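You operate a simulated robot arm through the tools that you are given. There is no shell and no other tool. Be economical: measure what you need, move in short steps, check, and stop when the job is done.

Carry out the task below with a simulated robot arm. There is one attempt and no reset: what you move stays moved.

TASK
Open the bottom bench drawer, take the yellow felt slab and leave it in the inside of the bottom bench drawer, then shut the drawer. Then take the pale block on the top of the window bench and put it away on the work top of the tall shelf. Then fetch the blue plastic block and set it on top of the beige block. Then fetch the pink pad and set it on the grey panel. Then put the yellow plastic block on the top of the grey mat away on the top of the window bench. Then put the black brush on the rear of the packing table. Then push the foam drawer shut. Then take the sponge on the keybed of the grand piano and put it away on the work top of the tall shelf. Then take the carton from the keybed of the grand piano and leave it on the front of the pine table. Then open the left padded bench drawer, take the black wax block on the keybed of the grand piano and put it away in the inside of the left padded bench drawer and shut the drawer again. Do these in the order given. Set down upright: pale block, sponge, carton.

The check looks at the end state, three seconds after you hand in, the way a careful person would. Anything else that was tipped, shoved, dropped, spilled or broken makes it a failure.

THE ROBOT
A 6-joint arm with a two-finger gripper on a trunk, on a base that drives. Base frame: it is fixed to the floor where the robot stands at the start and does not move with it; the origin is under the middle of the robot, x ahead of it, y to its left, z up. Units: mm, degrees, N and s.
Its first joint turns from -166.0 to 166.0 degrees. Places, roughly: beige block (4x7x4 cm) [800, -100, 800]; black brush (16x4x3 cm) [600, 2700, 800]; black wax block [-3250, 2000, 750]; blue plastic block [750, 500, 750]; bottom bench drawer [900, 0, 500]; carton [-3250, 2250, 750]; foam drawer [-1400, 4100, 700]; front of the pine table (108x24 cm) [-2300, -1360, 780]; grey panel (15x10x1 cm) [-2400, 4400, 900]; inside of the bottom bench drawer [900, 0, 500]; inside of the left padded bench drawer [700, 2500, 600]; left padded bench drawer [600, 2500, 700]; pale block (8x5x7 cm) [1200, 1000, 800]; pink pad (7x7x6 cm) [900, 2200, 800]; rear of the packing table (200x20 cm) [-2220, 4700, 800]; sponge (5x4x7 cm) [-3200, 2300, 700]; top of the window bench [1000, 500, 800]; work top of the tall shelf (112x24 cm) [-4820, -1860, 860]; yellow felt slab (5x7x3 cm) [900, 900, 800]; yellow plastic block [500, 2500, 750]. Payload 2.54 kg.
The TCP is the grasp point between the finger pads, 30 mm short of the fingertips. In the tool frame z runs along the fingers and y along their closing line. The gripper opens to 116 mm. The gripper's body begins 95 mm behind the TCP.
Orientation is that of the tool frame in the base frame, as [roll, pitch, yaw] about the fixed x, y, z axes, in that order (R = Rz(yaw) Ry(pitch) Rx(roll)). With the fingers straight down and closing along the base's y, the tool's x points along the base's -x, its y along +y and its z along -z.

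THE INTERFACE
- The arm moves only by the tool step_arm. Its arguments are lists of equal length, an entry for each row: "dr": the turn, a rotation vector about the tool's x, y, z in degrees, a list of three; "offset": the shift along the tool's x, y, z in mm, a list of three; "fingers": the gripper command, from -1 (fully open) to 1 (shut), values between in proportion. In form: {"dr": [[wx, wy, wz], ...], "offset": [[x, y, z], ...], "fingers": [fingers, ...]}. A call has 1 to 20 rows; each row shifts and turns the commanded pose from where the row before left it, along the tool's axes as they then stand. Each row takes 0.2 s and may step no farther than 50 mm and 8.6 degrees from the row before; otherwise, or with a gripper value out of range, the whole call is refused. A pose out of reach is approached as far as the arm can. The call stops where the force on the tool passes 40 N (or 10 N more than at its start, if that is more) or the arm is blocked; 0.2 s more then pass. Each finger travels about 72 mm/s and halts on what it meets, pressing with about 37 N; the grip force reading is that of the motor and also rises with nothing between the fingers. The clock runs only during rows and for 0.2 s after the last one: add rows that do not move to give the fingers time. It gives the time, the measured TCP pose, the force on the tool (base axes), the opening and the grip force at its end, in the units of the frame above (readings bear some noise), with the torque about the TCP (base axes, N m) and any sound that the robot's microphone picked up, and new pictures: "pictures" is both (left out), scene, wrist or none.
- Cameras (640 x 400 px; columns grow to the right, rows downward): "scene" is now at [-42.4, 114.2, 1404.3]; the picture's right is [-0.40, -0.92, 0.00], its down [-0.59, 0.25, -0.77] and it looks along [0.71, -0.30, -0.64] (base axes); focal length 287 px, centre (320, 200). "wrist" rides on the gripper at [69, -15, -122] in the tool frame; the picture's right is [0.21, 0.98, 0.00], its down [-0.83, 0.18, -0.53] and it looks along [-0.52, 0.11, 0.85] (tool axes); focal length 251 px, centre (320, 200). There is no depth. A picture from a camera that has moved, and an enlarged one, comes with that camera's place and axes in the base frame and with its lens.
- steer(legs): drives the robot by 1 to 6 legs, each [ahead, left, turn to the left] in mm, mm and degrees, along the robot's own axes; the way and the turn of a leg run together, so that a leg with both is an arc; at most 1500 mm and 180 degrees a leg. The arm and the cameras ride along, it lands a little off, and it stops where it bumps. It gives what a move gives, and a new picture of the scene camera.
- turn_head(pan, tilt): turns the head with the scene camera to pan (to the left, within 120 degrees either way) and tilt (down, from -29 to 69), counted from straight ahead of the robot. It gives what a move gives, and a new picture of the scene camera.
- enlarge(camera, box): a new picture of the part [left, top, right, bottom] of that camera's present view, enlarged. It takes no simulated time.
- close_job(): hands the job in; it is judged then, once.

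Go step by step. Nothing tells you exact positions but the pictures and the camera data: compare them with the known pose of the tool, close in by small moves and look again before you grip or let go. The budget is 556 turns and 360 pictures, counting those below and the enlarged ones. Unless the task says otherwise, let go and move clear before handing in.

The tools are called after "Emit:" by a JSON object that holds its "fn" and its "kwargs". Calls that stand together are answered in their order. step_arm: Moves the arm, as the interface text tells. Its arguments: {"type":"object","properties":{"dr":{"type":"array"},"offset":{"type":"array"},"fingers":{"type":"array"},"pictures":{"type":"string","enum":["both","scene","wrist","none"]}},"required":["dr","offset","fingers"]} The other tools are called the same way: steer (legs) drives the base; turn_head (pan, tilt) turns the head that bears the scene camera; enlarge (camera, box) takes an enlarged picture of a part of a camera's view; close_job () hands the job in.

At the start:

```text
time_s: 0.0
tcp_pos: [667.8, -110.6, 717.8]
ee_rot: [179.9, -0.1, 180.0]
contact_force: [0.4, 0.2, -0.9]
ft_torque: [0.0, -0.02, -0.01]
gripper_width: 115.7
grip_force: 0.0
robot x, y, heading: [-0.1, -4.6, 0.0]
head pan, tilt: [-23.3, 39.8]
```

scene: 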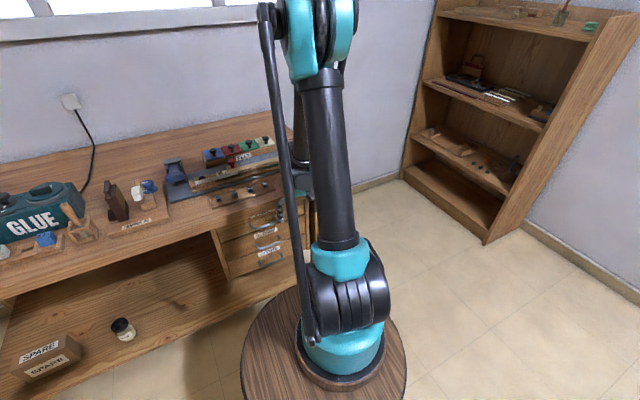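
wrist: 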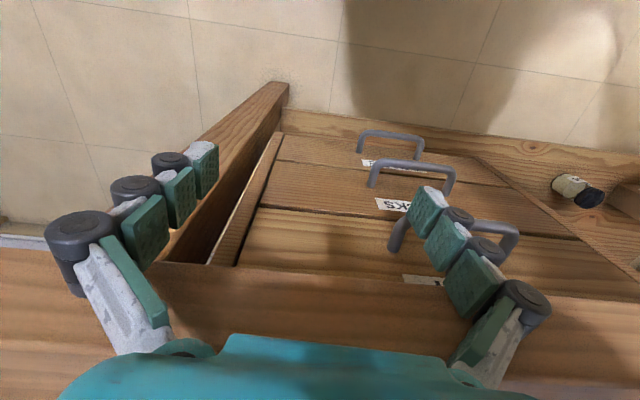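

I see the window bench ahead with three drawers below and the arm above them. First I look at the bench with the head at different pans.

Emit:
{"fn": "turn_head", "kwargs": {"pan": 30, "tilt": 35}}

Emit:
{"fn": "enlarge", "kwargs": {"camera": "scene", "box": [160, 130, 480, 330]}}

Emit:
{"fn": "turn_head", "kwargs": {"pan": -10, "tilt": 45}}

Emit:
{"fn": "enlarge", "kwargs": {"camera": "scene", "box": [160, 50, 480, 250]}}

```text
time_s: 1.2
tcp_pos: [669.2, -111.1, 719.1]
ee_rot: [180.0, -0.1, 179.9]
contact_force: [-1.2, 0.1, -0.6]
ft_torque: [-0.01, -0.01, 0.0]
gripper_width: 115.9
grip_force: 0.1
robot x, y, heading: [-0.5, 0.9, 0.3]
head pan, tilt: [30.0, 35.0]
camera scene: at [-44.3, 191.8, 1411.6], right [0.5, -0.87, 0.0], down [-0.5, -0.29, -0.82], along [0.71, 0.41, -0.57], focal length 287 px, centre (320, 200)
```

scene: 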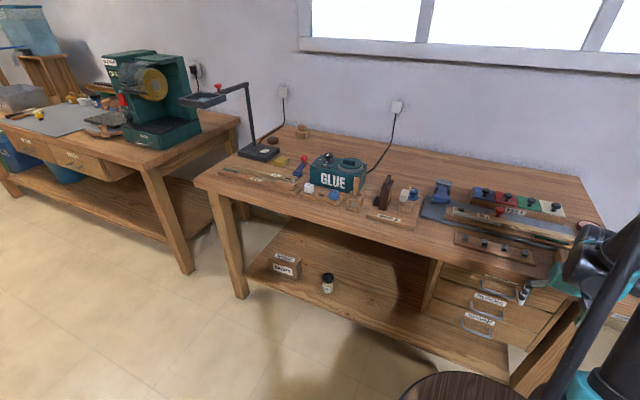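

```text
2.00 times, centred on (320, 230) of scene
camera zoom: at [-44.3, 191.8, 1411.6], right [0.5, -0.87, 0.0], down [-0.5, -0.29, -0.82], along [0.71, 0.41, -0.57], focal length 575 px, centre (320, 140)
```

zoom: 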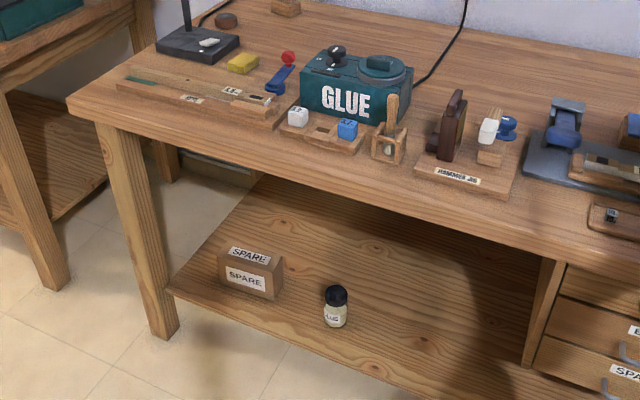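

```text
time_s: 2.3
tcp_pos: [667.6, -110.8, 717.8]
ee_rot: [180.0, 0.0, -180.0]
contact_force: [-0.4, -0.4, -0.1]
ft_torque: [0.02, -0.01, -0.03]
gripper_width: 115.9
grip_force: 0.0
robot x, y, heading: [1.6, -0.8, -0.2]
head pan, tilt: [-10.0, 45.0]
camera scene: at [-40.5, 133.8, 1396.8], right [-0.17, -0.98, 0.0], down [-0.7, 0.12, -0.71], along [0.7, -0.12, -0.71], focal length 287 px, centre (320, 200)
```

scene: 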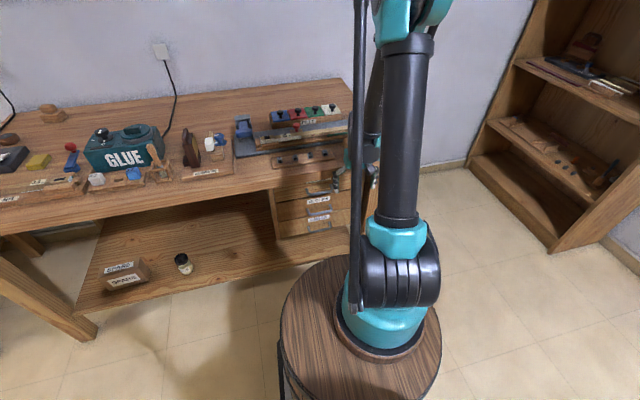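

```text
2.00 times, centred on (320, 150) of scene
camera zoom: at [-40.5, 133.8, 1396.8], right [-0.17, -0.98, 0.0], down [-0.7, 0.12, -0.71], along [0.7, -0.12, -0.71], focal length 575 px, centre (320, 300)
```

zoom: 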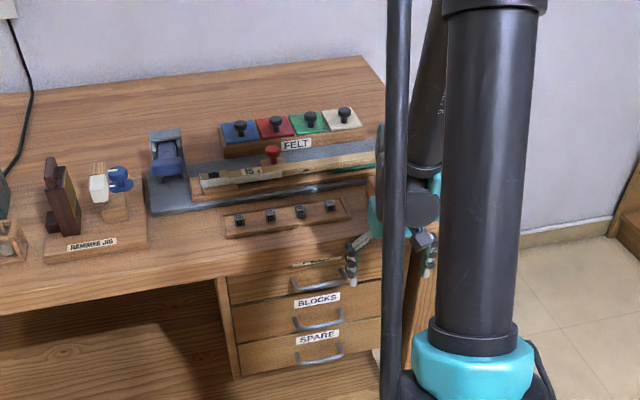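

The bottom drawer handle (SPARE) triangulates to about (700, 5, 465), with the tool just above. I back off a little so that the arm has room, then turn the tool to point ahead.

Emit:
{"fn": "steer", "kwargs": {"legs": [[-170, 0, 0]]}}

Emit:
{"fn": "step_arm", "kwargs": {"dr": [[0, -8.5, 0], [0, -8.5, 0], [0, -8.5, 0], [0, -8.5, 0], [0, -8.5, 0], [0, -8.5, 0], [0, -8.5, 0], [0, -8.5, 0], [0, -8.5, 0], [0, -8.5, 0]], "offset": [[0, 0, 0], [0, 0, 0], [0, 0, 0], [0, 0, 0], [0, 0, 0], [0, 0, 0], [0, 0, 0], [0, 0, 0], [0, 0, 0], [0, 0, 0]], "fingers": [-1, -1, -1, -1, -1, -1, -1, -1, -1, -1]}}

```text
time_s: 3.8
tcp_pos: [498.8, -112.2, 718.4]
ee_rot: [180.0, 0.0, 179.8]
contact_force: [0.2, 0.1, 0.3]
ft_torque: [0.0, 0.0, 0.01]
gripper_width: 115.8
grip_force: 0.1
robot x, y, heading: [-168.3, 1.6, -0.4]
head pan, tilt: [-10.0, 45.0]
camera scene: at [-209.6, 134.1, 1396.8], right [-0.18, -0.98, 0.0], down [-0.7, 0.12, -0.71], along [0.7, -0.12, -0.71], focal length 287 px, centre (320, 200)
```

scene: 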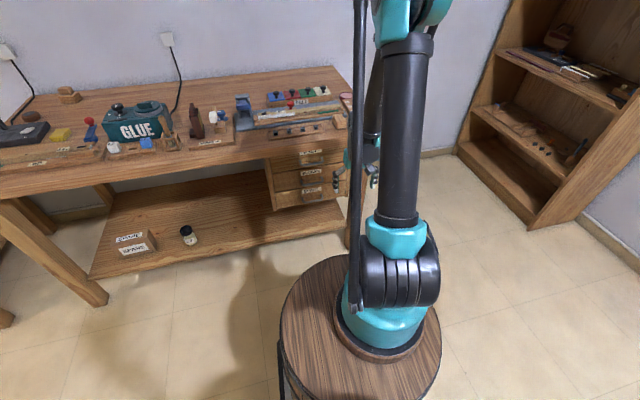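

```text
time_s: 6.0
tcp_pos: [569.8, -131.9, 964.6]
ee_rot: [179.8, 84.8, 179.6]
contact_force: [-0.2, -0.1, -0.9]
ft_torque: [0.01, 0.02, -0.01]
gripper_width: 116.1
grip_force: 0.1
out of reach, approached as far as the arm can: row 3, 4, 5, 6, 7, 8, 9, 10
robot x, y, heading: [-167.0, 0.5, -0.5]
head pan, tilt: [-10.0, 45.0]
camera scene: at [-209.6, 134.1, 1396.8], right [-0.18, -0.98, 0.0], down [-0.7, 0.12, -0.71], along [0.7, -0.12, -0.71], focal length 287 px, centre (320, 200)
camera wrist: at [443.5, -144.1, 907.9], right [-0.01, 0.98, -0.21], down [-0.46, 0.18, 0.87], along [0.89, 0.11, 0.44], focal length 251 px, centre (320, 200)
```

scene: 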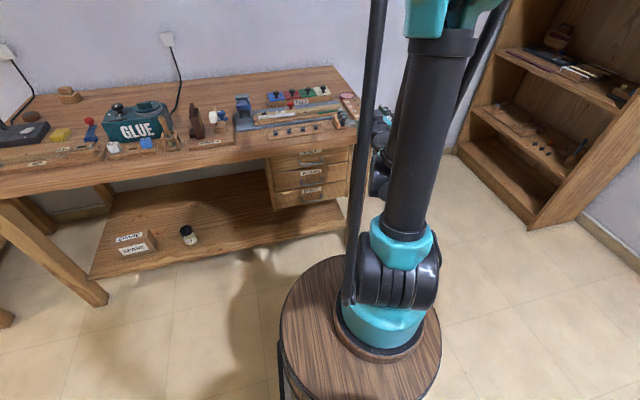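
wrist: 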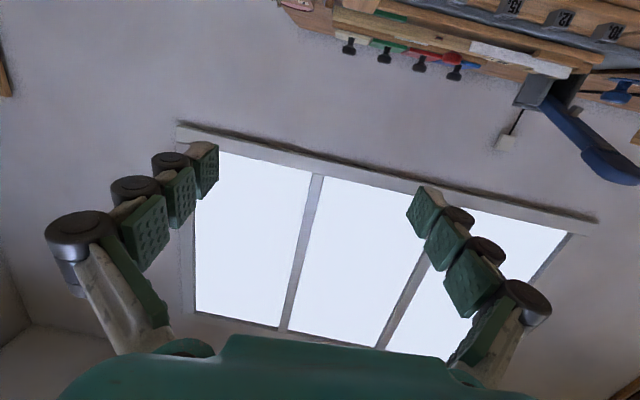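

The horizontal pose was out of reach so close in. I lower the tool and see what the arm can do there.

Emit:
{"fn": "step_arm", "kwargs": {"dr": [[0, 0, 0], [0, 0, 0], [0, 0, 0], [0, 0, 0], [0, 0, 0], [0, 0, 0], [0, 0, 0], [0, 0, 0]], "offset": [[0, 45, 0], [0, 45, 0], [0, 45, 0], [45, 0, 0], [45, 0, 0], [45, 0, 0], [45, 0, 0], [45, 0, 0]], "fingers": [-1, -1, -1, -1, -1, -1, -1, -1]}}

```text
time_s: 7.8
tcp_pos: [611.0, -0.4, 957.0]
ee_rot: [-179.9, 84.9, 179.9]
contact_force: [-0.8, 0.5, -0.3]
ft_torque: [0.0, 0.0, -0.01]
gripper_width: 115.7
grip_force: 0.0
out of reach, approached as far as the arm can: row 1, 2, 3, 4, 5, 6, 7, 8
robot x, y, heading: [-169.7, -3.6, -0.0]
head pan, tilt: [-10.0, 45.0]
camera scene: at [-209.8, 134.1, 1396.7], right [-0.18, -0.98, 0.0], down [-0.7, 0.12, -0.71], along [0.7, -0.12, -0.71], focal length 287 px, centre (320, 200)
camera wrist: at [484.2, -14.1, 899.6], right [-0.02, 0.98, -0.21], down [-0.46, 0.18, 0.87], along [0.89, 0.11, 0.44], focal length 251 px, centre (320, 200)
```

scene: 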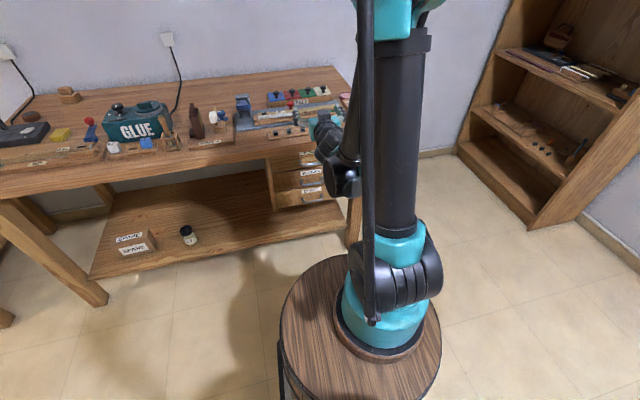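
wrist: 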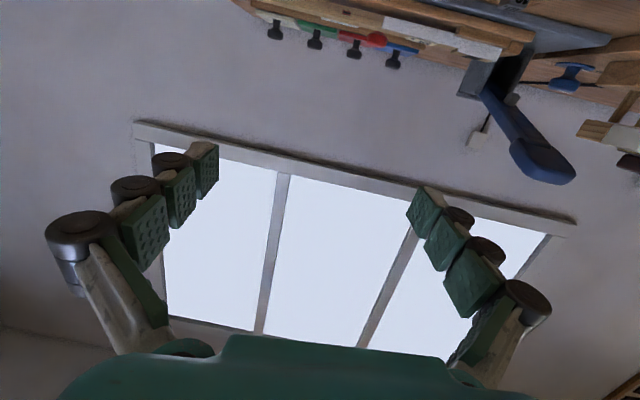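

The wrist can't go flat at that height; I'll use a tilted approach (about 45°) instead with the fingers closing in the vertical plane.

Emit:
{"fn": "step_arm", "kwargs": {"dr": [[0, 8, 0], [0, 8, 0], [0, 8, 0], [0, 8, 0], [0, 0, 0], [0, 0, 0], [0, 0, 0], [0, 0, 0], [0, 0, 0]], "offset": [[0, 0, 0], [0, 0, 0], [0, 0, 0], [0, 0, 0], [30, 0, 20], [30, 0, 20], [30, 0, 20], [30, 0, 20], [30, 0, 20]], "fingers": [-1, -1, -1, -1, -1, -1, -1, -1, -1], "pictures": "none"}}

```text
time_s: 9.8
tcp_pos: [615.3, -0.9, 810.6]
ee_rot: [179.9, 52.9, 179.9]
contact_force: [0.1, -1.2, 0.7]
ft_torque: [-0.01, 0.04, -0.02]
gripper_width: 116.2
grip_force: 0.1
out of reach, approached as far as the arm can: row 8, 9
robot x, y, heading: [-168.2, -1.9, -0.1]
head pan, tilt: [-10.0, 45.0]
```

At this radius the tilted tool can't go lower. I back off more and test a larger radius.

Emit:
{"fn": "steer", "kwargs": {"legs": [[-200, 0, 0]]}}

Emit:
{"fn": "step_arm", "kwargs": {"dr": [[0, 0, 0], [0, 0, 0], [0, 0, 0], [0, 0, 0], [0, 0, 0], [0, 0, 0], [0, 0, 0], [0, 0, 0], [0, 0, 0], [0, 0, 0], [0, 0, 0]], "offset": [[0, 0, 45], [0, 0, 45], [0, 0, 45], [0, 0, 45], [0, 0, 45], [30, 0, 23], [30, 0, 23], [30, 0, 23], [30, 0, 23], [30, 0, 23], [30, 0, 23]], "fingers": [-1, -1, -1, -1, -1, -1, -1, -1, -1, -1, -1], "pictures": "both"}}

```text
time_s: 11.4
tcp_pos: [410.8, 5.1, 809.7]
ee_rot: [179.9, 52.9, -179.7]
contact_force: [0.9, -0.4, 0.0]
ft_torque: [0.03, 0.01, 0.01]
gripper_width: 116.1
grip_force: 0.0
robot x, y, heading: [-372.7, 0.3, 0.2]
head pan, tilt: [-10.0, 45.0]
camera scene: at [-413.7, 133.6, 1396.8], right [-0.17, -0.99, 0.0], down [-0.7, 0.12, -0.71], along [0.7, -0.12, -0.71], focal length 287 px, centre (320, 200)
```

scene: 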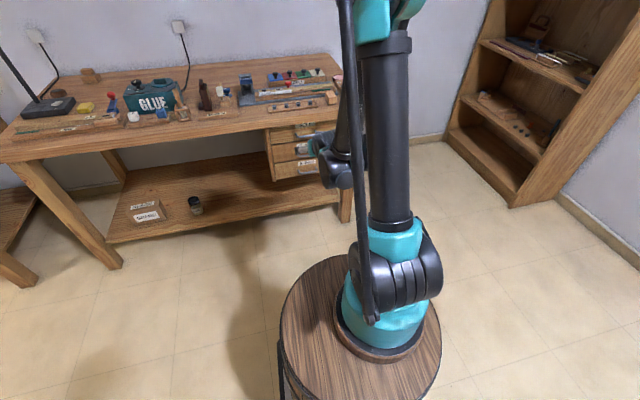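

```text
time_s: 13.8
tcp_pos: [661.2, 15.1, 480.0]
ee_rot: [180.0, 52.9, -179.7]
contact_force: [0.3, 0.5, 0.8]
ft_torque: [-0.04, -0.02, -0.04]
gripper_width: 115.9
grip_force: 0.1
out of reach, approached as far as the arm can: row 1, 6, 7, 8, 9, 10, 11
robot x, y, heading: [-370.3, 2.6, 0.3]
head pan, tilt: [-10.0, 45.0]
camera scene: at [-413.6, 133.6, 1396.7], right [-0.17, -0.99, 0.0], down [-0.7, 0.12, -0.71], along [0.7, -0.12, -0.71], focal length 287 px, centre (320, 200)
camera wrist: at [522.8, 0.0, 499.2], right [-0.13, 0.98, -0.17], down [0.07, 0.18, 0.98], along [0.99, 0.12, -0.1], focal length 251 px, centre (320, 200)
```

scene: 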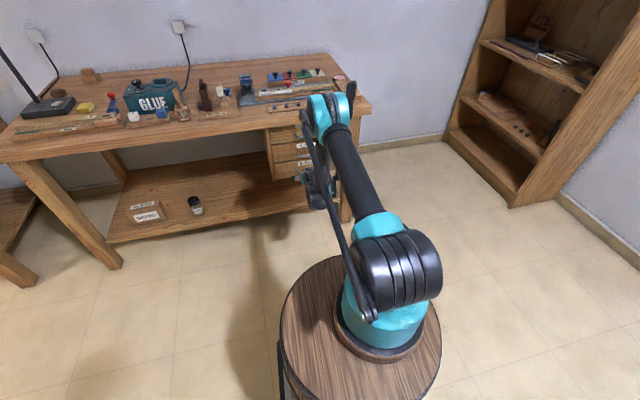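
wrist: 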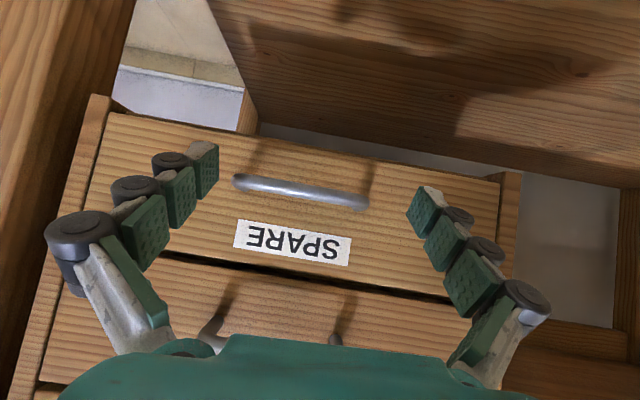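

At radius ~1030 mm this works: the SPARE handle is visible at about (695, 6, 477). I back off along the tool, roll 90°, and try a flatter tilt.

Emit:
{"fn": "step_arm", "kwargs": {"dr": [[0, 0, 0], [0, 0, 0], [0, 0, 8.5], [0, 0, 8.5], [0, 0, 8.5], [0, 0, 8.5], [0, 0, 8.5], [0, 0, 8.5], [0, 0, 8.5], [0, 0, 8.5], [0, 0, 8.5], [0, 0, 8.5], [0, 0, 5], [-7, 0, 0], [-6, 0, 0]], "offset": [[0, 0, -40], [0, 0, -40], [0, 0, 0], [0, 0, 0], [0, 0, 0], [0, 0, 0], [0, 0, 0], [0, 0, 0], [0, 0, 0], [0, 0, 0], [0, 0, 0], [0, 0, 0], [0, 0, 0], [0, 0, 0], [0, 0, 0]], "fingers": [-1, -1, -1, -1, -1, -1, -0.2, -0.2, -0.2, -0.2, -0.2, -0.2, -0.2, -0.2, -0.2], "pictures": "both"}}

```text
time_s: 17.0
tcp_pos: [684.7, 20.9, 550.2]
ee_rot: [114.1, -0.1, 90.3]
contact_force: [-1.7, -1.7, -0.9]
ft_torque: [0.04, -0.07, 0.0]
gripper_width: 76.2
grip_force: 0.0
out of reach, approached as far as the arm can: row 1, 2, 14, 15
robot x, y, heading: [-370.5, -2.0, 0.1]
head pan, tilt: [-10.0, 45.0]
camera scene: at [-413.6, 133.6, 1396.8], right [-0.17, -0.99, 0.0], down [-0.7, 0.12, -0.71], along [0.7, -0.12, -0.71], focal length 287 px, centre (320, 200)
camera wrist: at [567.4, 90.3, 586.9], right [0.4, 0.22, 0.89], down [-0.41, -0.83, 0.38], along [0.82, -0.52, -0.24], focal length 251 px, centre (320, 200)
```

scene: 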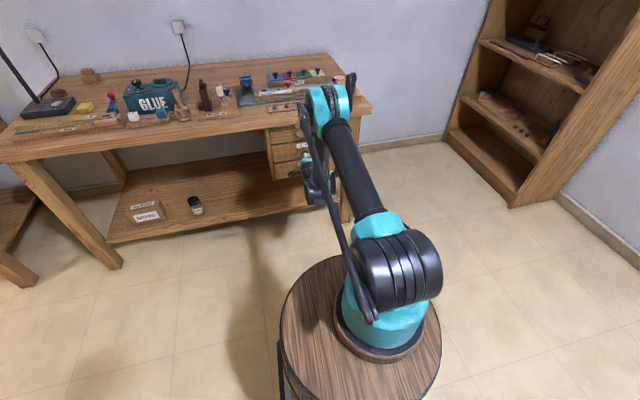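
wrist: 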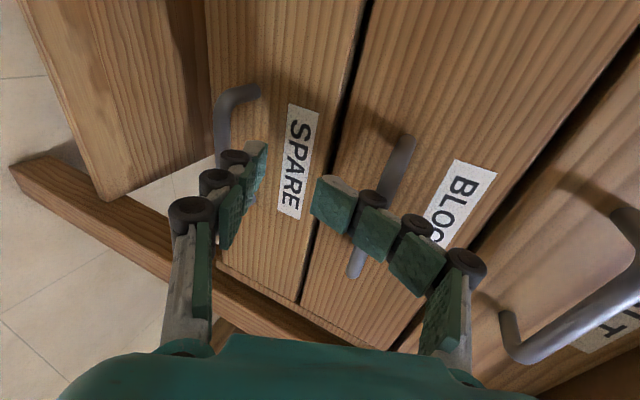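

The bar sits around (690, 6, 477) with the drawer face at x≈725. I back the base up 100 mm more and line the fingers up with the bar.

Emit:
{"fn": "steer", "kwargs": {"legs": [[-100, 0, 0]]}}

Emit:
{"fn": "step_arm", "kwargs": {"dr": [[0, 0, 0], [0, 0, 0], [0, 0, 0]], "offset": [[-5, -8, 22], [-5, -8, 22], [-5, -8, 22]], "fingers": [-0.3, -0.3, -0.3], "pictures": "wrist"}}

```text
time_s: 18.1
tcp_pos: [584.5, 19.4, 550.6]
ee_rot: [114.2, 0.0, 90.3]
contact_force: [-0.5, 0.2, -1.1]
ft_torque: [0.02, 0.03, -0.02]
gripper_width: 69.4
grip_force: 0.0
robot x, y, heading: [-471.1, 2.1, 0.1]
head pan, tilt: [-10.0, 45.0]
camera scene: at [-513.4, 133.1, 1396.8], right [-0.17, -0.99, 0.0], down [-0.7, 0.12, -0.71], along [0.7, -0.12, -0.71], focal length 287 px, centre (320, 200)
```

scene: 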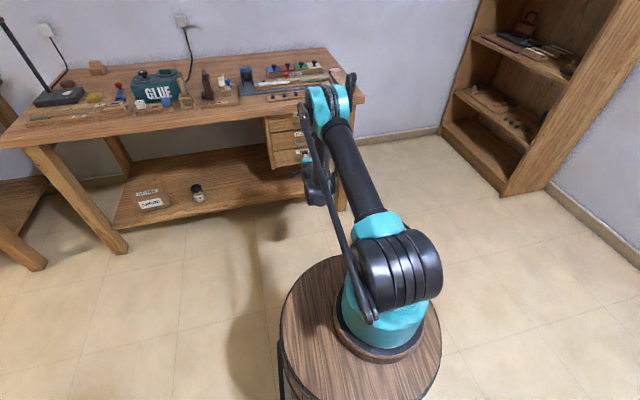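

```text
time_s: 18.9
tcp_pos: [628.8, 6.5, 513.8]
ee_rot: [114.3, 0.0, 90.2]
contact_force: [-1.0, 0.1, 0.7]
ft_torque: [0.01, 0.0, 0.0]
gripper_width: 75.3
grip_force: 0.0
out of reach, approached as far as the arm can: row 3
robot x, y, heading: [-471.2, -0.7, 0.0]
head pan, tilt: [-10.0, 45.0]
camera wrist: at [512.1, 75.4, 551.1], right [0.4, 0.22, 0.89], down [-0.41, -0.83, 0.39], along [0.82, -0.52, -0.24], focal length 251 px, centre (320, 200)
```

wrist: 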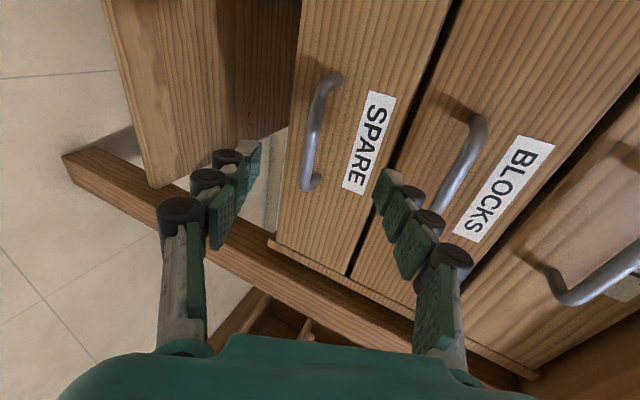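

Good view: the bar triangulates consistently. I advance onto it with the gripper at ~45 mm.

Emit:
{"fn": "step_arm", "kwargs": {"dr": [[0, 0, 0], [0, 0, 0], [0, 0, 0], [0, 0, 0]], "offset": [[0, -3, 15], [0, -3, 15], [0, -3, 12], [0, 0, 12]], "fingers": [0.25, 0.25, 0.25, 0.25], "pictures": "wrist"}}

```text
time_s: 19.9
tcp_pos: [658.2, 4.6, 526.0]
ee_rot: [114.3, 0.0, 90.3]
contact_force: [-0.2, -0.4, 0.0]
ft_torque: [-0.01, -0.04, 0.03]
gripper_width: 43.7
grip_force: 0.0
out of reach, approached as far as the arm can: row 1, 2, 3, 4
robot x, y, heading: [-471.1, -0.5, 0.3]
head pan, tilt: [-10.0, 45.0]
camera wrist: at [541.8, 75.3, 562.6], right [0.4, 0.22, 0.89], down [-0.41, -0.83, 0.38], along [0.82, -0.52, -0.24], focal length 251 px, centre (320, 200)
```

wrist: 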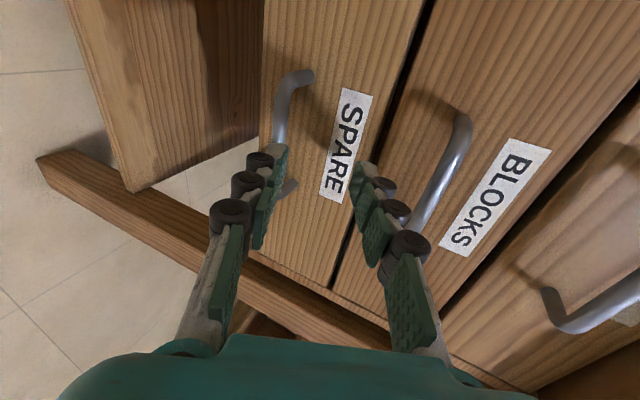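

The flat tilt limits reach down here; about 55° fits better. I back the tool off, change tilt, and drive the base forward about 95 mm.

Emit:
{"fn": "step_arm", "kwargs": {"dr": [[0, 0, 0], [0, 0, 0], [5.5, 0, 0], [5.5, 0, 0]], "offset": [[0, -5, -32], [0, -5, -32], [0, -5, -32], [0, -5, -32]], "fingers": [0.25, 0.25, 0.25, 0.25], "pictures": "none"}}

Emit:
{"fn": "steer", "kwargs": {"legs": [[90, 0, 0]]}}

```text
time_s: 20.9
tcp_pos: [545.8, 6.7, 564.6]
ee_rot: [125.4, 0.0, 90.2]
contact_force: [0.5, -0.6, -0.3]
ft_torque: [-0.04, 0.03, 0.0]
gripper_width: 43.5
grip_force: 0.1
out of reach, approached as far as the arm can: row 4
robot x, y, heading: [-472.3, -0.9, 0.1]
head pan, tilt: [-10.0, 45.0]
```

```text
time_s: 22.0
tcp_pos: [635.7, 8.7, 564.1]
ee_rot: [125.2, 0.0, 90.4]
contact_force: [-0.5, 0.4, -0.2]
ft_torque: [0.0, -0.02, -0.01]
gripper_width: 43.5
grip_force: 0.0
robot x, y, heading: [-383.2, -2.3, 0.3]
head pan, tilt: [-10.0, 45.0]
camera scene: at [-423.9, 133.6, 1396.8], right [-0.17, -0.99, 0.0], down [-0.7, 0.12, -0.71], along [0.7, -0.12, -0.71], focal length 287 px, centre (320, 200)
```

scene: 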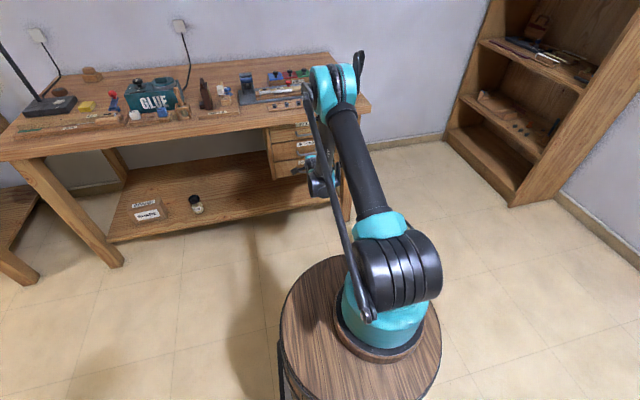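

Now I slide the tool down into line with the bar, watching the wrist view.

Emit:
{"fn": "step_arm", "kwargs": {"dr": [[0, 0, 0], [0, 0, 0], [0, 0, 0]], "offset": [[-1, -14, 11], [-1, -14, 11], [-1, -12, 11]], "fingers": [0.25, 0.25, 0.25], "pictures": "wrist"}}

```text
time_s: 22.8
tcp_pos: [650.6, 5.6, 516.5]
ee_rot: [125.3, 0.0, 90.3]
contact_force: [-0.4, -0.5, 0.5]
ft_torque: [-0.01, 0.01, 0.0]
gripper_width: 43.4
grip_force: 0.2
out of reach, approached as far as the arm can: row 1, 2
robot x, y, heading: [-383.7, -2.6, 0.2]
head pan, tilt: [-10.0, 45.0]
camera wrist: at [542.2, 75.5, 575.3], right [0.56, 0.22, 0.8], down [-0.33, -0.83, 0.46], along [0.76, -0.52, -0.4], focal length 251 px, centre (320, 200)
```

wrist: 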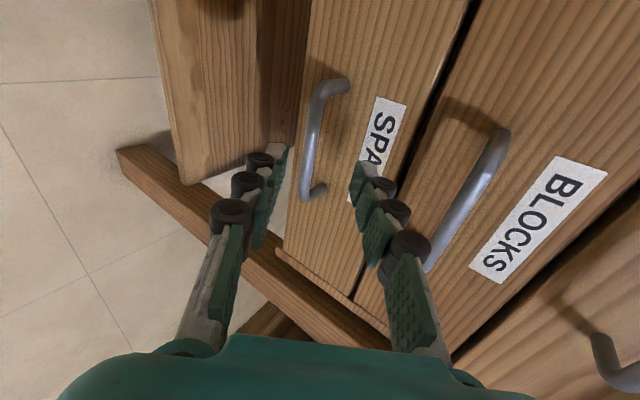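

The bar lies between the fingers; I advance about 38 mm along the tool.

Emit:
{"fn": "step_arm", "kwargs": {"dr": [[0, 0, 0], [0, 0, 0], [0, 0, 0]], "offset": [[0, -4, 13], [0, -3, 13], [0, -2, 13]], "fingers": [0.25, 0.25, 0.25], "pictures": "wrist"}}

```text
time_s: 23.6
tcp_pos: [673.5, 4.7, 484.3]
ee_rot: [125.4, 0.0, 90.3]
contact_force: [0.4, 0.5, 0.1]
ft_torque: [0.01, 0.03, 0.01]
gripper_width: 43.8
grip_force: 0.1
robot x, y, heading: [-378.6, 2.6, 0.2]
head pan, tilt: [-10.0, 45.0]
camera wrist: at [565.9, 75.4, 543.1], right [0.56, 0.22, 0.8], down [-0.33, -0.83, 0.46], along [0.76, -0.52, -0.39], focal length 251 px, centre (320, 200)
```

wrist: 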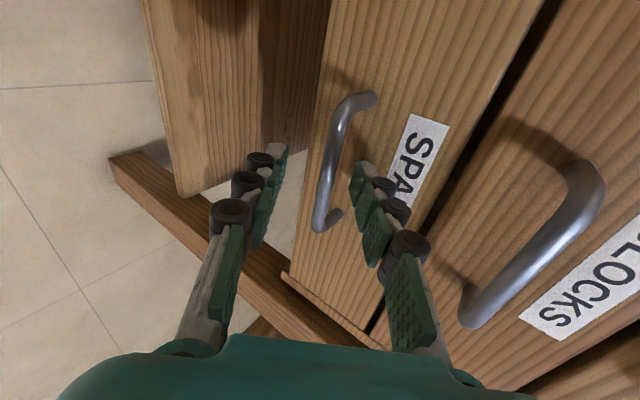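

The bar is about 20 mm beyond the TCP, slightly toward the upper finger. A small correction, then close.

Emit:
{"fn": "step_arm", "kwargs": {"dr": [[0, 0, 0], [0, 0, 0], [0, 0, 0], [0, 0, 0], [0, 0, 0]], "offset": [[0, 4, 6], [0, 0, 0], [0, 0, 0], [0, 0, 0], [0, 0, 0]], "fingers": [0.25, 0.6, 1, 1, 1], "pictures": "wrist"}}

```text
time_s: 24.8
tcp_pos: [680.6, 6.6, 485.9]
ee_rot: [125.2, 0.0, 90.4]
contact_force: [1.6, -0.8, 0.4]
ft_torque: [-0.74, -0.09, 0.44]
gripper_width: 10.0
grip_force: 37.3
robot x, y, heading: [-382.9, -0.8, 0.6]
head pan, tilt: [-10.0, 45.0]
camera wrist: at [573.5, 75.9, 543.4], right [0.56, 0.22, 0.8], down [-0.33, -0.83, 0.46], along [0.76, -0.52, -0.39], focal length 251 px, centre (320, 200)
```

wrist: 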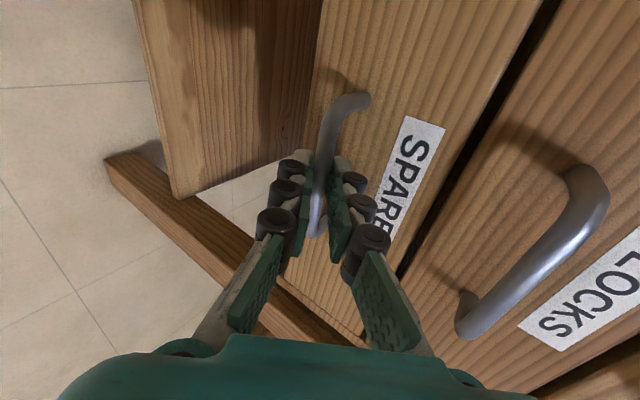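

Gripped (10 mm bar). Now I pull the drawer by driving straight back, first a short way.

Emit:
{"fn": "steer", "kwargs": {"legs": [[-80, 0, 0]]}}

Emit:
{"fn": "enlarge", "kwargs": {"camera": "wrist", "box": [0, 0, 640, 400]}}

```text
time_s: 26.1
tcp_pos: [603.0, -1.1, 484.8]
ee_rot: [125.3, 0.2, 90.2]
contact_force: [1.0, 1.1, -0.3]
ft_torque: [-0.67, -0.07, 0.53]
gripper_width: 9.7
grip_force: 36.5
robot x, y, heading: [-461.1, -2.6, 0.1]
head pan, tilt: [-10.0, 45.0]
stopped in leg 1: the force on the tool passed its limit at 41 N (the readings are from after the stop); the commanded pose is now the measured one
camera scene: at [-502.3, 132.7, 1396.7], right [-0.17, -0.99, 0.0], down [-0.7, 0.12, -0.71], along [0.7, -0.12, -0.71], focal length 287 px, centre (320, 200)
```

scene: 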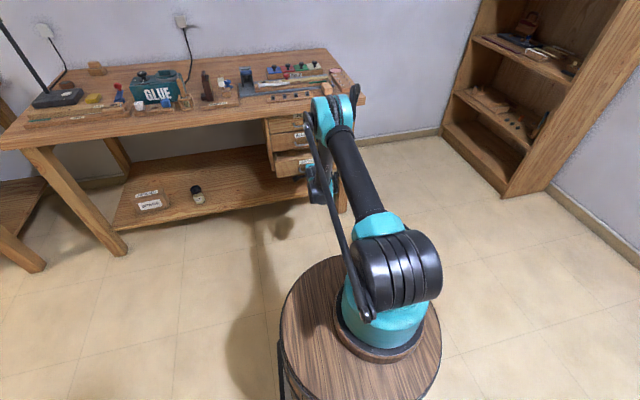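

```text
1.00 times, centred on (320, 200) of wrist (not enlarged: the box is as wide or as high as the picture)
camera zoom: at [495.2, 70.2, 543.1], right [0.56, 0.22, 0.8], down [-0.33, -0.82, 0.46], along [0.76, -0.52, -0.39], focal length 251 px, centre (320, 200)
```

zoom: 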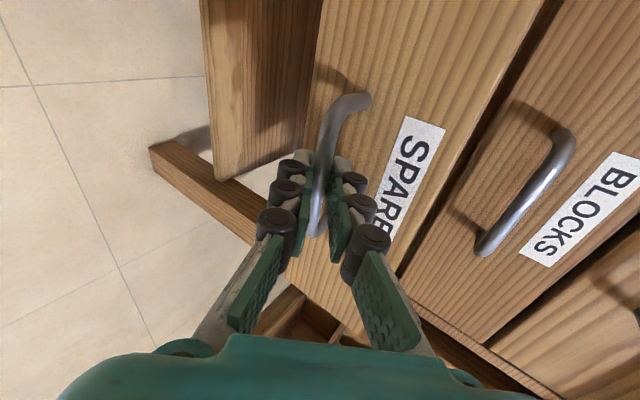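

The drawer follows. I keep pulling in short legs.

Emit:
{"fn": "steer", "kwargs": {"legs": [[-70, 0, 0]]}}

Emit:
{"fn": "steer", "kwargs": {"legs": [[-60, 0, 0]]}}

Emit:
{"fn": "enlarge", "kwargs": {"camera": "wrist", "box": [0, 0, 640, 400]}}

```text
time_s: 27.5
tcp_pos: [533.2, -5.3, 485.0]
ee_rot: [125.2, 0.4, 89.9]
contact_force: [0.6, 0.9, -1.1]
ft_torque: [-0.72, -0.09, 0.5]
gripper_width: 9.5
grip_force: 36.6
robot x, y, heading: [-528.2, -1.6, 0.5]
head pan, tilt: [-10.0, 45.0]
stopped in leg 1: the force on the tool passed its limit at 40 N (the readings are from after the stop); the commanded pose is now the measured one
camera scene: at [-570.9, 132.4, 1396.8], right [-0.17, -0.99, 0.0], down [-0.7, 0.12, -0.71], along [0.7, -0.12, -0.71], focal length 287 px, centre (320, 200)
```

scene: 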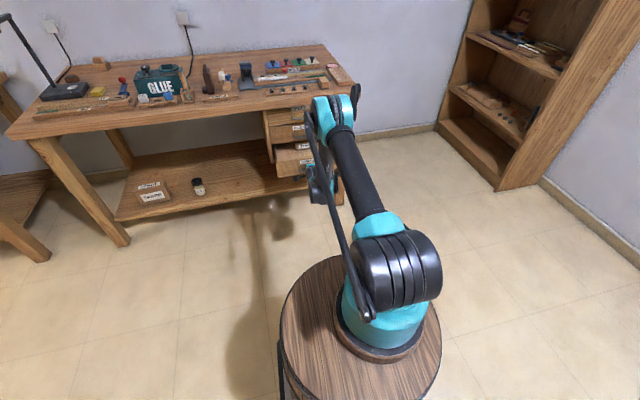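

```text
time_s: 28.4
tcp_pos: [533.7, 0.1, 484.9]
ee_rot: [125.1, 1.0, 90.0]
contact_force: [0.5, -1.1, -1.2]
ft_torque: [-0.69, -0.06, 0.45]
gripper_width: 9.6
grip_force: 37.1
robot x, y, heading: [-531.8, 7.3, 0.7]
head pan, tilt: [-10.0, 45.0]
stopped in leg 1: the force on the tool passed its limit at 67 N (the readings are from after the stop); the commanded pose is now the measured one
camera scene: at [-573.6, 136.2, 1396.8], right [-0.16, -0.99, 0.0], down [-0.7, 0.11, -0.71], along [0.7, -0.11, -0.71], focal length 287 px, centre (320, 200)
```

scene: 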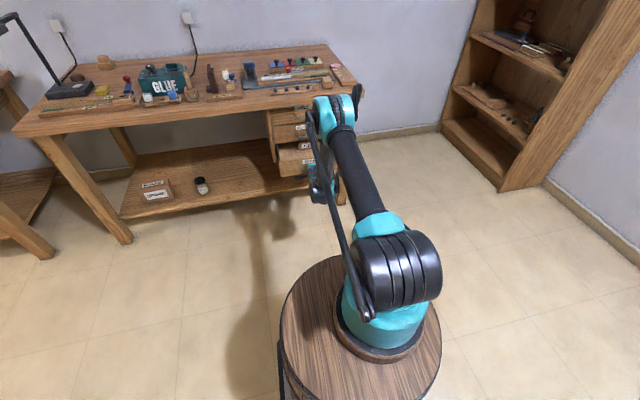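

```text
1.00 times, centred on (320, 200) of wrist (not enlarged: the box is as wide or as high as the picture)
camera zoom: at [425.2, 71.6, 542.3], right [0.56, 0.23, 0.79], down [-0.33, -0.82, 0.47], along [0.76, -0.53, -0.39], focal length 251 px, centre (320, 200)
```

zoom: 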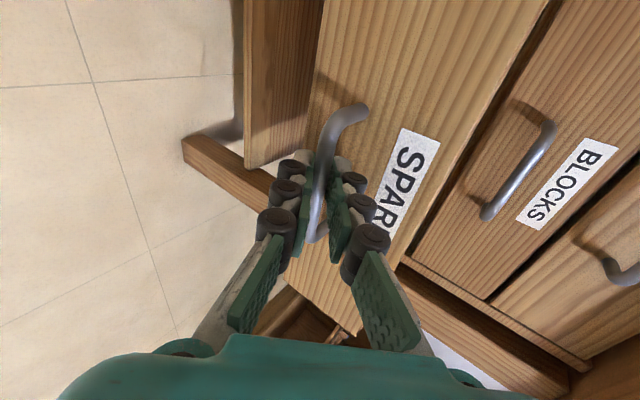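

The drawer is out by about 148 mm and appears to be at its stop. I release and retreat diagonally.

Emit:
{"fn": "step_arm", "kwargs": {"dr": [[0, 0, 0], [0, 0, 0], [0, 0, 0], [0, 0, 0], [0, 0, 0]], "offset": [[0, 0, 0], [0, 0, 0], [0, 0, -15], [0, 0, -15], [0, 0, -15]], "fingers": [0.3, 0.3, 0.3, 0.3, 0.3], "pictures": "wrist"}}

```text
time_s: 29.6
tcp_pos: [502.2, 0.2, 512.3]
ee_rot: [125.4, 0.9, 89.8]
contact_force: [0.2, 0.1, 1.4]
ft_torque: [0.0, -0.01, -0.01]
gripper_width: 40.6
grip_force: 0.1
out of reach, approached as far as the arm can: row 5
robot x, y, heading: [-533.3, 3.1, 0.7]
head pan, tilt: [-10.0, 45.0]
camera wrist: at [394.7, 72.7, 570.2], right [0.57, 0.23, 0.79], down [-0.33, -0.82, 0.47], along [0.75, -0.53, -0.39], focal length 251 px, centre (320, 200)
```

wrist: 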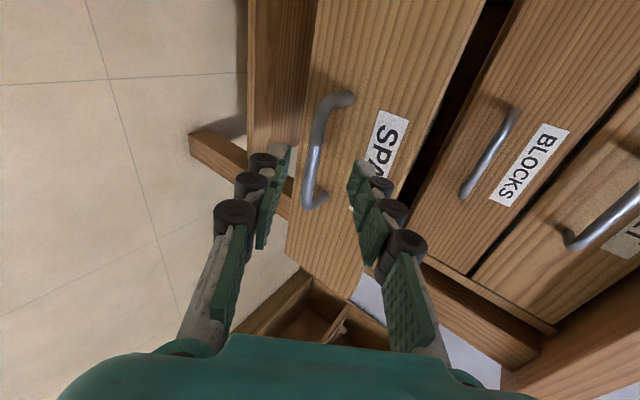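

Clear of the handle. I raise the arm, bring the tool vertical, and drive toward the yellow slab.

Emit:
{"fn": "step_arm", "kwargs": {"dr": [[0, 0, 0], [0, 0, 0], [0, 0, 0], [0, 0, 0], [0, 0, 0], [0, 0, 0], [8, 0, 0], [8, 0, 0], [8, 0, 0], [8, 0, 0], [8, 0, 0], [8, 0, 0], [6.7, 0, 0]], "offset": [[0, 20, -40], [0, 36, -26], [0, 40, -30], [0, 40, -30], [0, 40, -30], [0, 40, -30], [0, 0, 0], [0, 0, 0], [0, 0, 0], [0, 0, 0], [0, 0, 0], [0, 0, 0], [0, 0, 0]], "fingers": [0.3, 0, -0.5, -1, -1, -1, -1, -1, -1, -1, -1, -1, -1], "pictures": "none"}}

Emit:
{"fn": "steer", "kwargs": {"legs": [[0, 850, 0], [500, 0, 0]]}}

Emit:
{"fn": "turn_head", "kwargs": {"pan": 10, "tilt": 35}}

```text
time_s: 32.4
tcp_pos: [485.5, 7.5, 799.7]
ee_rot: [-179.9, 0.9, 90.0]
contact_force: [-0.7, 0.2, 0.6]
ft_torque: [0.01, -0.01, 0.02]
gripper_width: 115.9
grip_force: 0.0
out of reach, approached as far as the arm can: row 1
robot x, y, heading: [-530.6, 7.2, 0.7]
head pan, tilt: [-10.0, 45.0]
```

```text
time_s: 34.5
tcp_pos: [489.1, 283.5, 799.0]
ee_rot: [179.9, 0.7, 95.9]
contact_force: [-0.2, 0.7, -0.4]
ft_torque: [0.0, -0.01, 0.02]
gripper_width: 116.0
grip_force: 0.1
robot x, y, heading: [-522.9, 168.4, 6.7]
head pan, tilt: [-10.0, 45.0]
stopped in leg 1: the robot was blocked; the commanded pose is now the measured one
camera scene: at [-579.3, 301.6, 1396.8], right [-0.06, -1.0, 0.0], down [-0.71, 0.04, -0.71], along [0.71, -0.04, -0.71], focal length 287 px, centre (320, 200)
```

scene: 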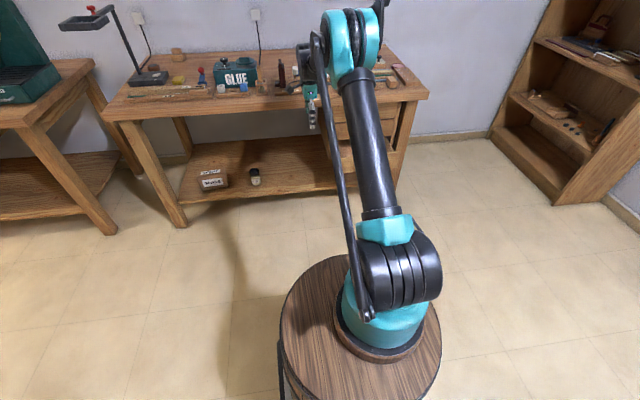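

```text
time_s: 35.4
tcp_pos: [488.8, 282.5, 797.9]
ee_rot: [179.9, 1.0, 95.9]
contact_force: [0.7, -0.3, 0.5]
ft_torque: [-0.02, -0.03, -0.02]
gripper_width: 115.9
grip_force: 0.1
robot x, y, heading: [-523.5, 173.3, 6.8]
head pan, tilt: [10.0, 35.0]
camera scene: at [-576.2, 331.6, 1411.5], right [0.29, -0.96, 0.0], down [-0.55, -0.17, -0.82], along [0.78, 0.24, -0.57], focal length 287 px, centre (320, 200)
```

scene: 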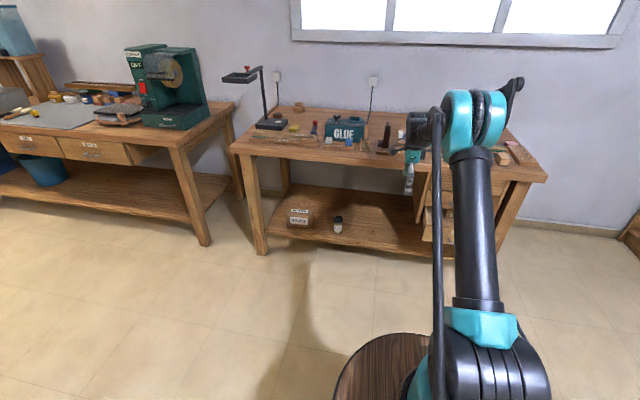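

Something blocked the base on its left. I look to the left and around.

Emit:
{"fn": "turn_head", "kwargs": {"pan": 90, "tilt": 40}}

Emit:
{"fn": "turn_head", "kwargs": {"pan": 119, "tilt": 30}}

Emit:
{"fn": "turn_head", "kwargs": {"pan": -110, "tilt": 25}}

```text
time_s: 36.9
tcp_pos: [489.2, 283.6, 799.2]
ee_rot: [179.9, 0.9, 95.7]
contact_force: [0.6, 0.1, -0.1]
ft_torque: [-0.01, 0.0, -0.05]
gripper_width: 115.9
grip_force: 0.1
robot x, y, heading: [-521.5, 171.7, 6.6]
head pan, tilt: [90.0, 40.0]
camera scene: at [-670.6, 390.6, 1404.0], right [0.99, 0.12, 0.0], down [0.08, -0.64, -0.77], along [-0.09, 0.76, -0.64], focal length 287 px, centre (320, 200)
```

scene: 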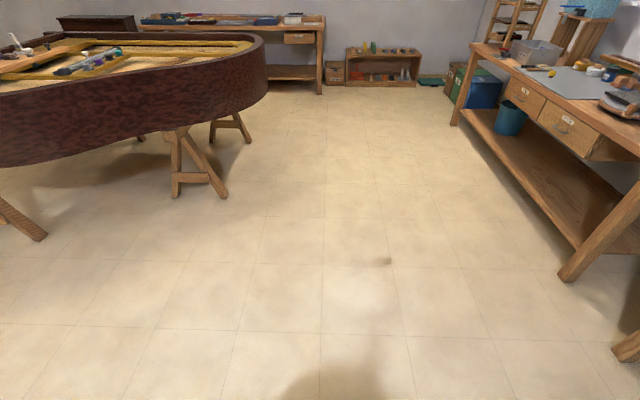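

```text
time_s: 37.8
tcp_pos: [489.1, 283.9, 799.0]
ee_rot: [179.9, 0.8, 95.8]
contact_force: [0.4, -1.6, -0.8]
ft_torque: [-0.01, 0.01, -0.02]
gripper_width: 115.9
grip_force: 0.0
robot x, y, heading: [-522.7, 175.4, 6.8]
head pan, tilt: [119.0, 30.0]
camera scene: at [-713.4, 379.5, 1419.3], right [0.81, 0.58, 0.0], down [0.29, -0.41, -0.87], along [-0.51, 0.7, -0.5], focal length 287 px, centre (320, 200)
```

scene: 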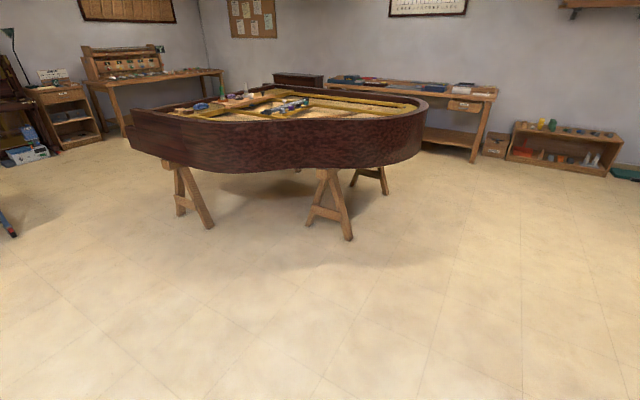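

```text
time_s: 41.1
tcp_pos: [488.8, 283.2, 800.2]
ee_rot: [179.9, 0.8, 95.8]
contact_force: [-0.1, -0.2, -0.2]
ft_torque: [0.0, 0.0, 0.01]
gripper_width: 116.3
grip_force: 0.0
robot x, y, heading: [-519.9, 177.5, 6.6]
head pan, tilt: [-110.0, 25.0]
camera scene: at [-681.5, 216.4, 1427.3], right [-0.97, 0.23, 0.0], down [0.1, 0.41, -0.91], along [-0.21, -0.88, -0.42], focal length 287 px, centre (320, 200)
```

scene: 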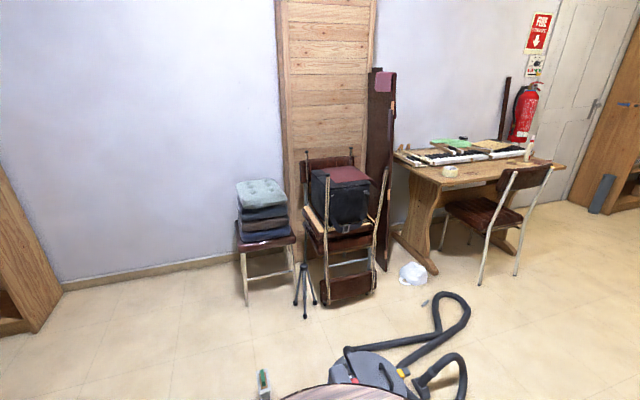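

There is a vacuum cleaner behind; I look further down around the base to understand what blocked it.

Emit:
{"fn": "turn_head", "kwargs": {"pan": -110, "tilt": 69}}

Emit:
{"fn": "turn_head", "kwargs": {"pan": 110, "tilt": 69}}

Emit:
{"fn": "turn_head", "kwargs": {"pan": 40, "tilt": 69}}

```text
time_s: 42.2
tcp_pos: [490.6, 283.8, 798.8]
ee_rot: [179.9, 0.8, 95.8]
contact_force: [0.1, -0.8, -0.5]
ft_torque: [0.02, 0.02, -0.02]
gripper_width: 115.9
grip_force: 0.1
robot x, y, heading: [-520.6, 175.0, 6.8]
head pan, tilt: [-110.0, 68.8]
camera scene: at [-673.3, 251.7, 1367.9], right [-0.97, 0.23, 0.0], down [0.21, 0.91, -0.36], along [-0.08, -0.35, -0.93], focal length 287 px, centre (320, 200)
```

scene: 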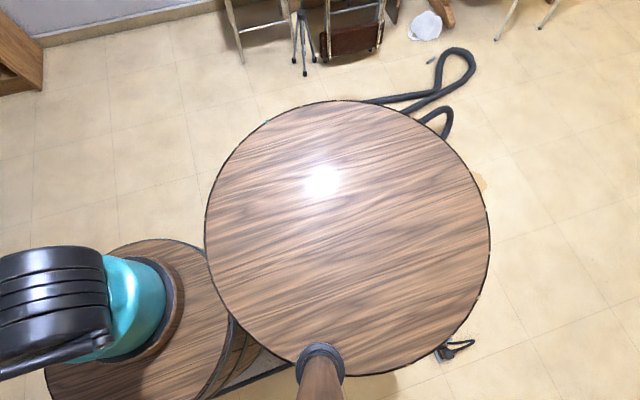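

```text
time_s: 45.4
tcp_pos: [489.5, 283.5, 799.8]
ee_rot: [179.9, 0.8, 95.8]
contact_force: [-0.7, 0.2, 0.1]
ft_torque: [0.03, -0.01, -0.02]
gripper_width: 116.1
grip_force: 0.1
robot x, y, heading: [-522.1, 174.6, 6.7]
head pan, tilt: [110.0, 68.8]
camera scene: at [-685.7, 356.1, 1367.9], right [0.89, 0.45, 0.0], down [0.42, -0.83, -0.36], along [-0.16, 0.32, -0.93], focal length 287 px, centre (320, 200)
```

scene: 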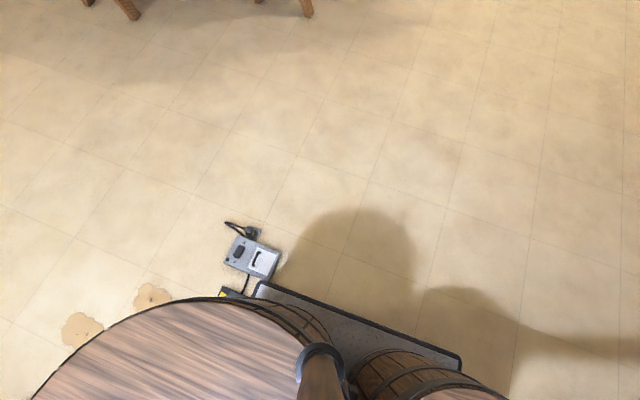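

```text
time_s: 46.8
tcp_pos: [488.6, 283.7, 799.7]
ee_rot: [179.9, 0.8, 95.7]
contact_force: [0.0, 0.0, -0.2]
ft_torque: [0.03, 0.02, 0.0]
gripper_width: 115.7
grip_force: 0.0
robot x, y, heading: [-521.3, 168.7, 7.0]
head pan, tilt: [40.0, 68.8]
camera scene: at [-622.3, 347.0, 1367.9], right [0.73, -0.68, 0.0], down [-0.64, -0.68, -0.36], along [0.25, 0.26, -0.93], focal length 287 px, centre (320, 200)
```

scene: 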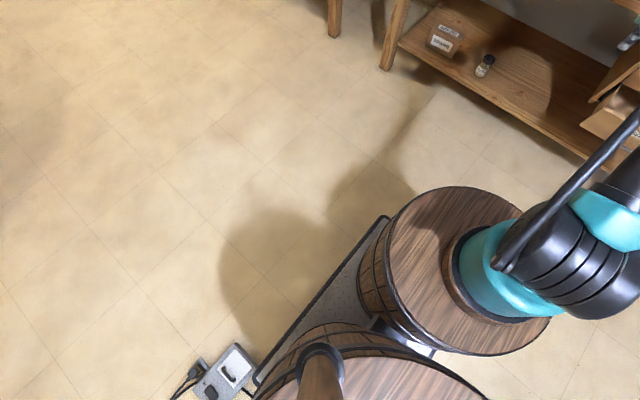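

The robot is two barrels on a long platform with the arm axis about 270 mm ahead of the origin; its rear-left corner met a small box on the floor. I raise and retract the arm, then drive forward first, then left.

Emit:
{"fn": "step_arm", "kwargs": {"dr": [[0, 0, 0], [0, 0, 0], [0, 0, 0], [0, 0, 0], [0, 0, 0], [0, 0, 0], [0, 0, 0], [0, 0, 0], [0, 0, 0]], "offset": [[0, -36, -28], [0, -36, -28], [0, -36, -28], [0, -36, -28], [0, -36, -28], [0, -36, -28], [0, -36, -28], [0, -36, -28], [0, -36, -28]], "fingers": [-1, -1, -1, -1, -1, -1, -1, -1, -1], "pictures": "none"}}

Emit:
{"fn": "steer", "kwargs": {"legs": [[300, 0, 0], [250, 0, -6.8], [0, 650, 0]]}}

Emit:
{"fn": "turn_head", "kwargs": {"pan": 25, "tilt": 45}}

```text
time_s: 48.8
tcp_pos: [164.5, 255.5, 1052.7]
ee_rot: [179.9, 0.9, 95.8]
contact_force: [0.0, -0.3, 0.3]
ft_torque: [-0.02, 0.03, -0.01]
gripper_width: 116.0
grip_force: 0.1
robot x, y, heading: [-518.2, 171.9, 6.8]
head pan, tilt: [40.0, 68.8]
```

```text
time_s: 55.5
tcp_pos: [714.9, 885.8, 1054.5]
ee_rot: [179.9, 0.8, 89.1]
contact_force: [-0.3, -0.2, 0.4]
ft_torque: [0.0, 0.02, 0.01]
gripper_width: 115.9
grip_force: 0.0
robot x, y, heading: [22.5, 885.3, 0.1]
head pan, tilt: [40.0, 68.8]
camera scene: at [-55.9, 1070.0, 1367.9], right [0.64, -0.77, 0.0], down [-0.71, -0.6, -0.36], along [0.28, 0.23, -0.93], focal length 287 px, centre (320, 200)
```

scene: 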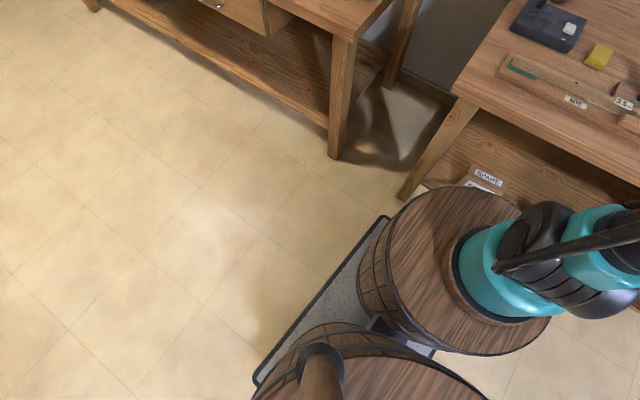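

```text
time_s: 56.4
tcp_pos: [714.5, 885.7, 1055.4]
ee_rot: [180.0, 0.8, 89.1]
contact_force: [0.0, 0.1, -0.2]
ft_torque: [0.01, 0.0, -0.02]
gripper_width: 116.0
grip_force: 0.1
robot x, y, heading: [18.5, 885.3, -0.1]
head pan, tilt: [25.0, 45.0]
camera scene: at [-25.1, 1068.4, 1396.7], right [0.42, -0.91, 0.0], down [-0.64, -0.3, -0.71], along [0.64, 0.3, -0.71], focal length 287 px, centre (320, 200)
```

scene: 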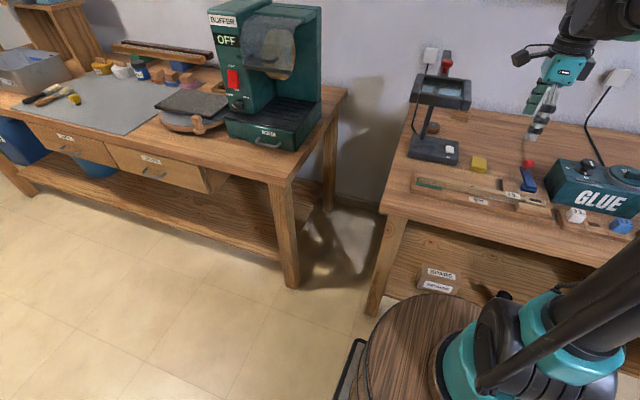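

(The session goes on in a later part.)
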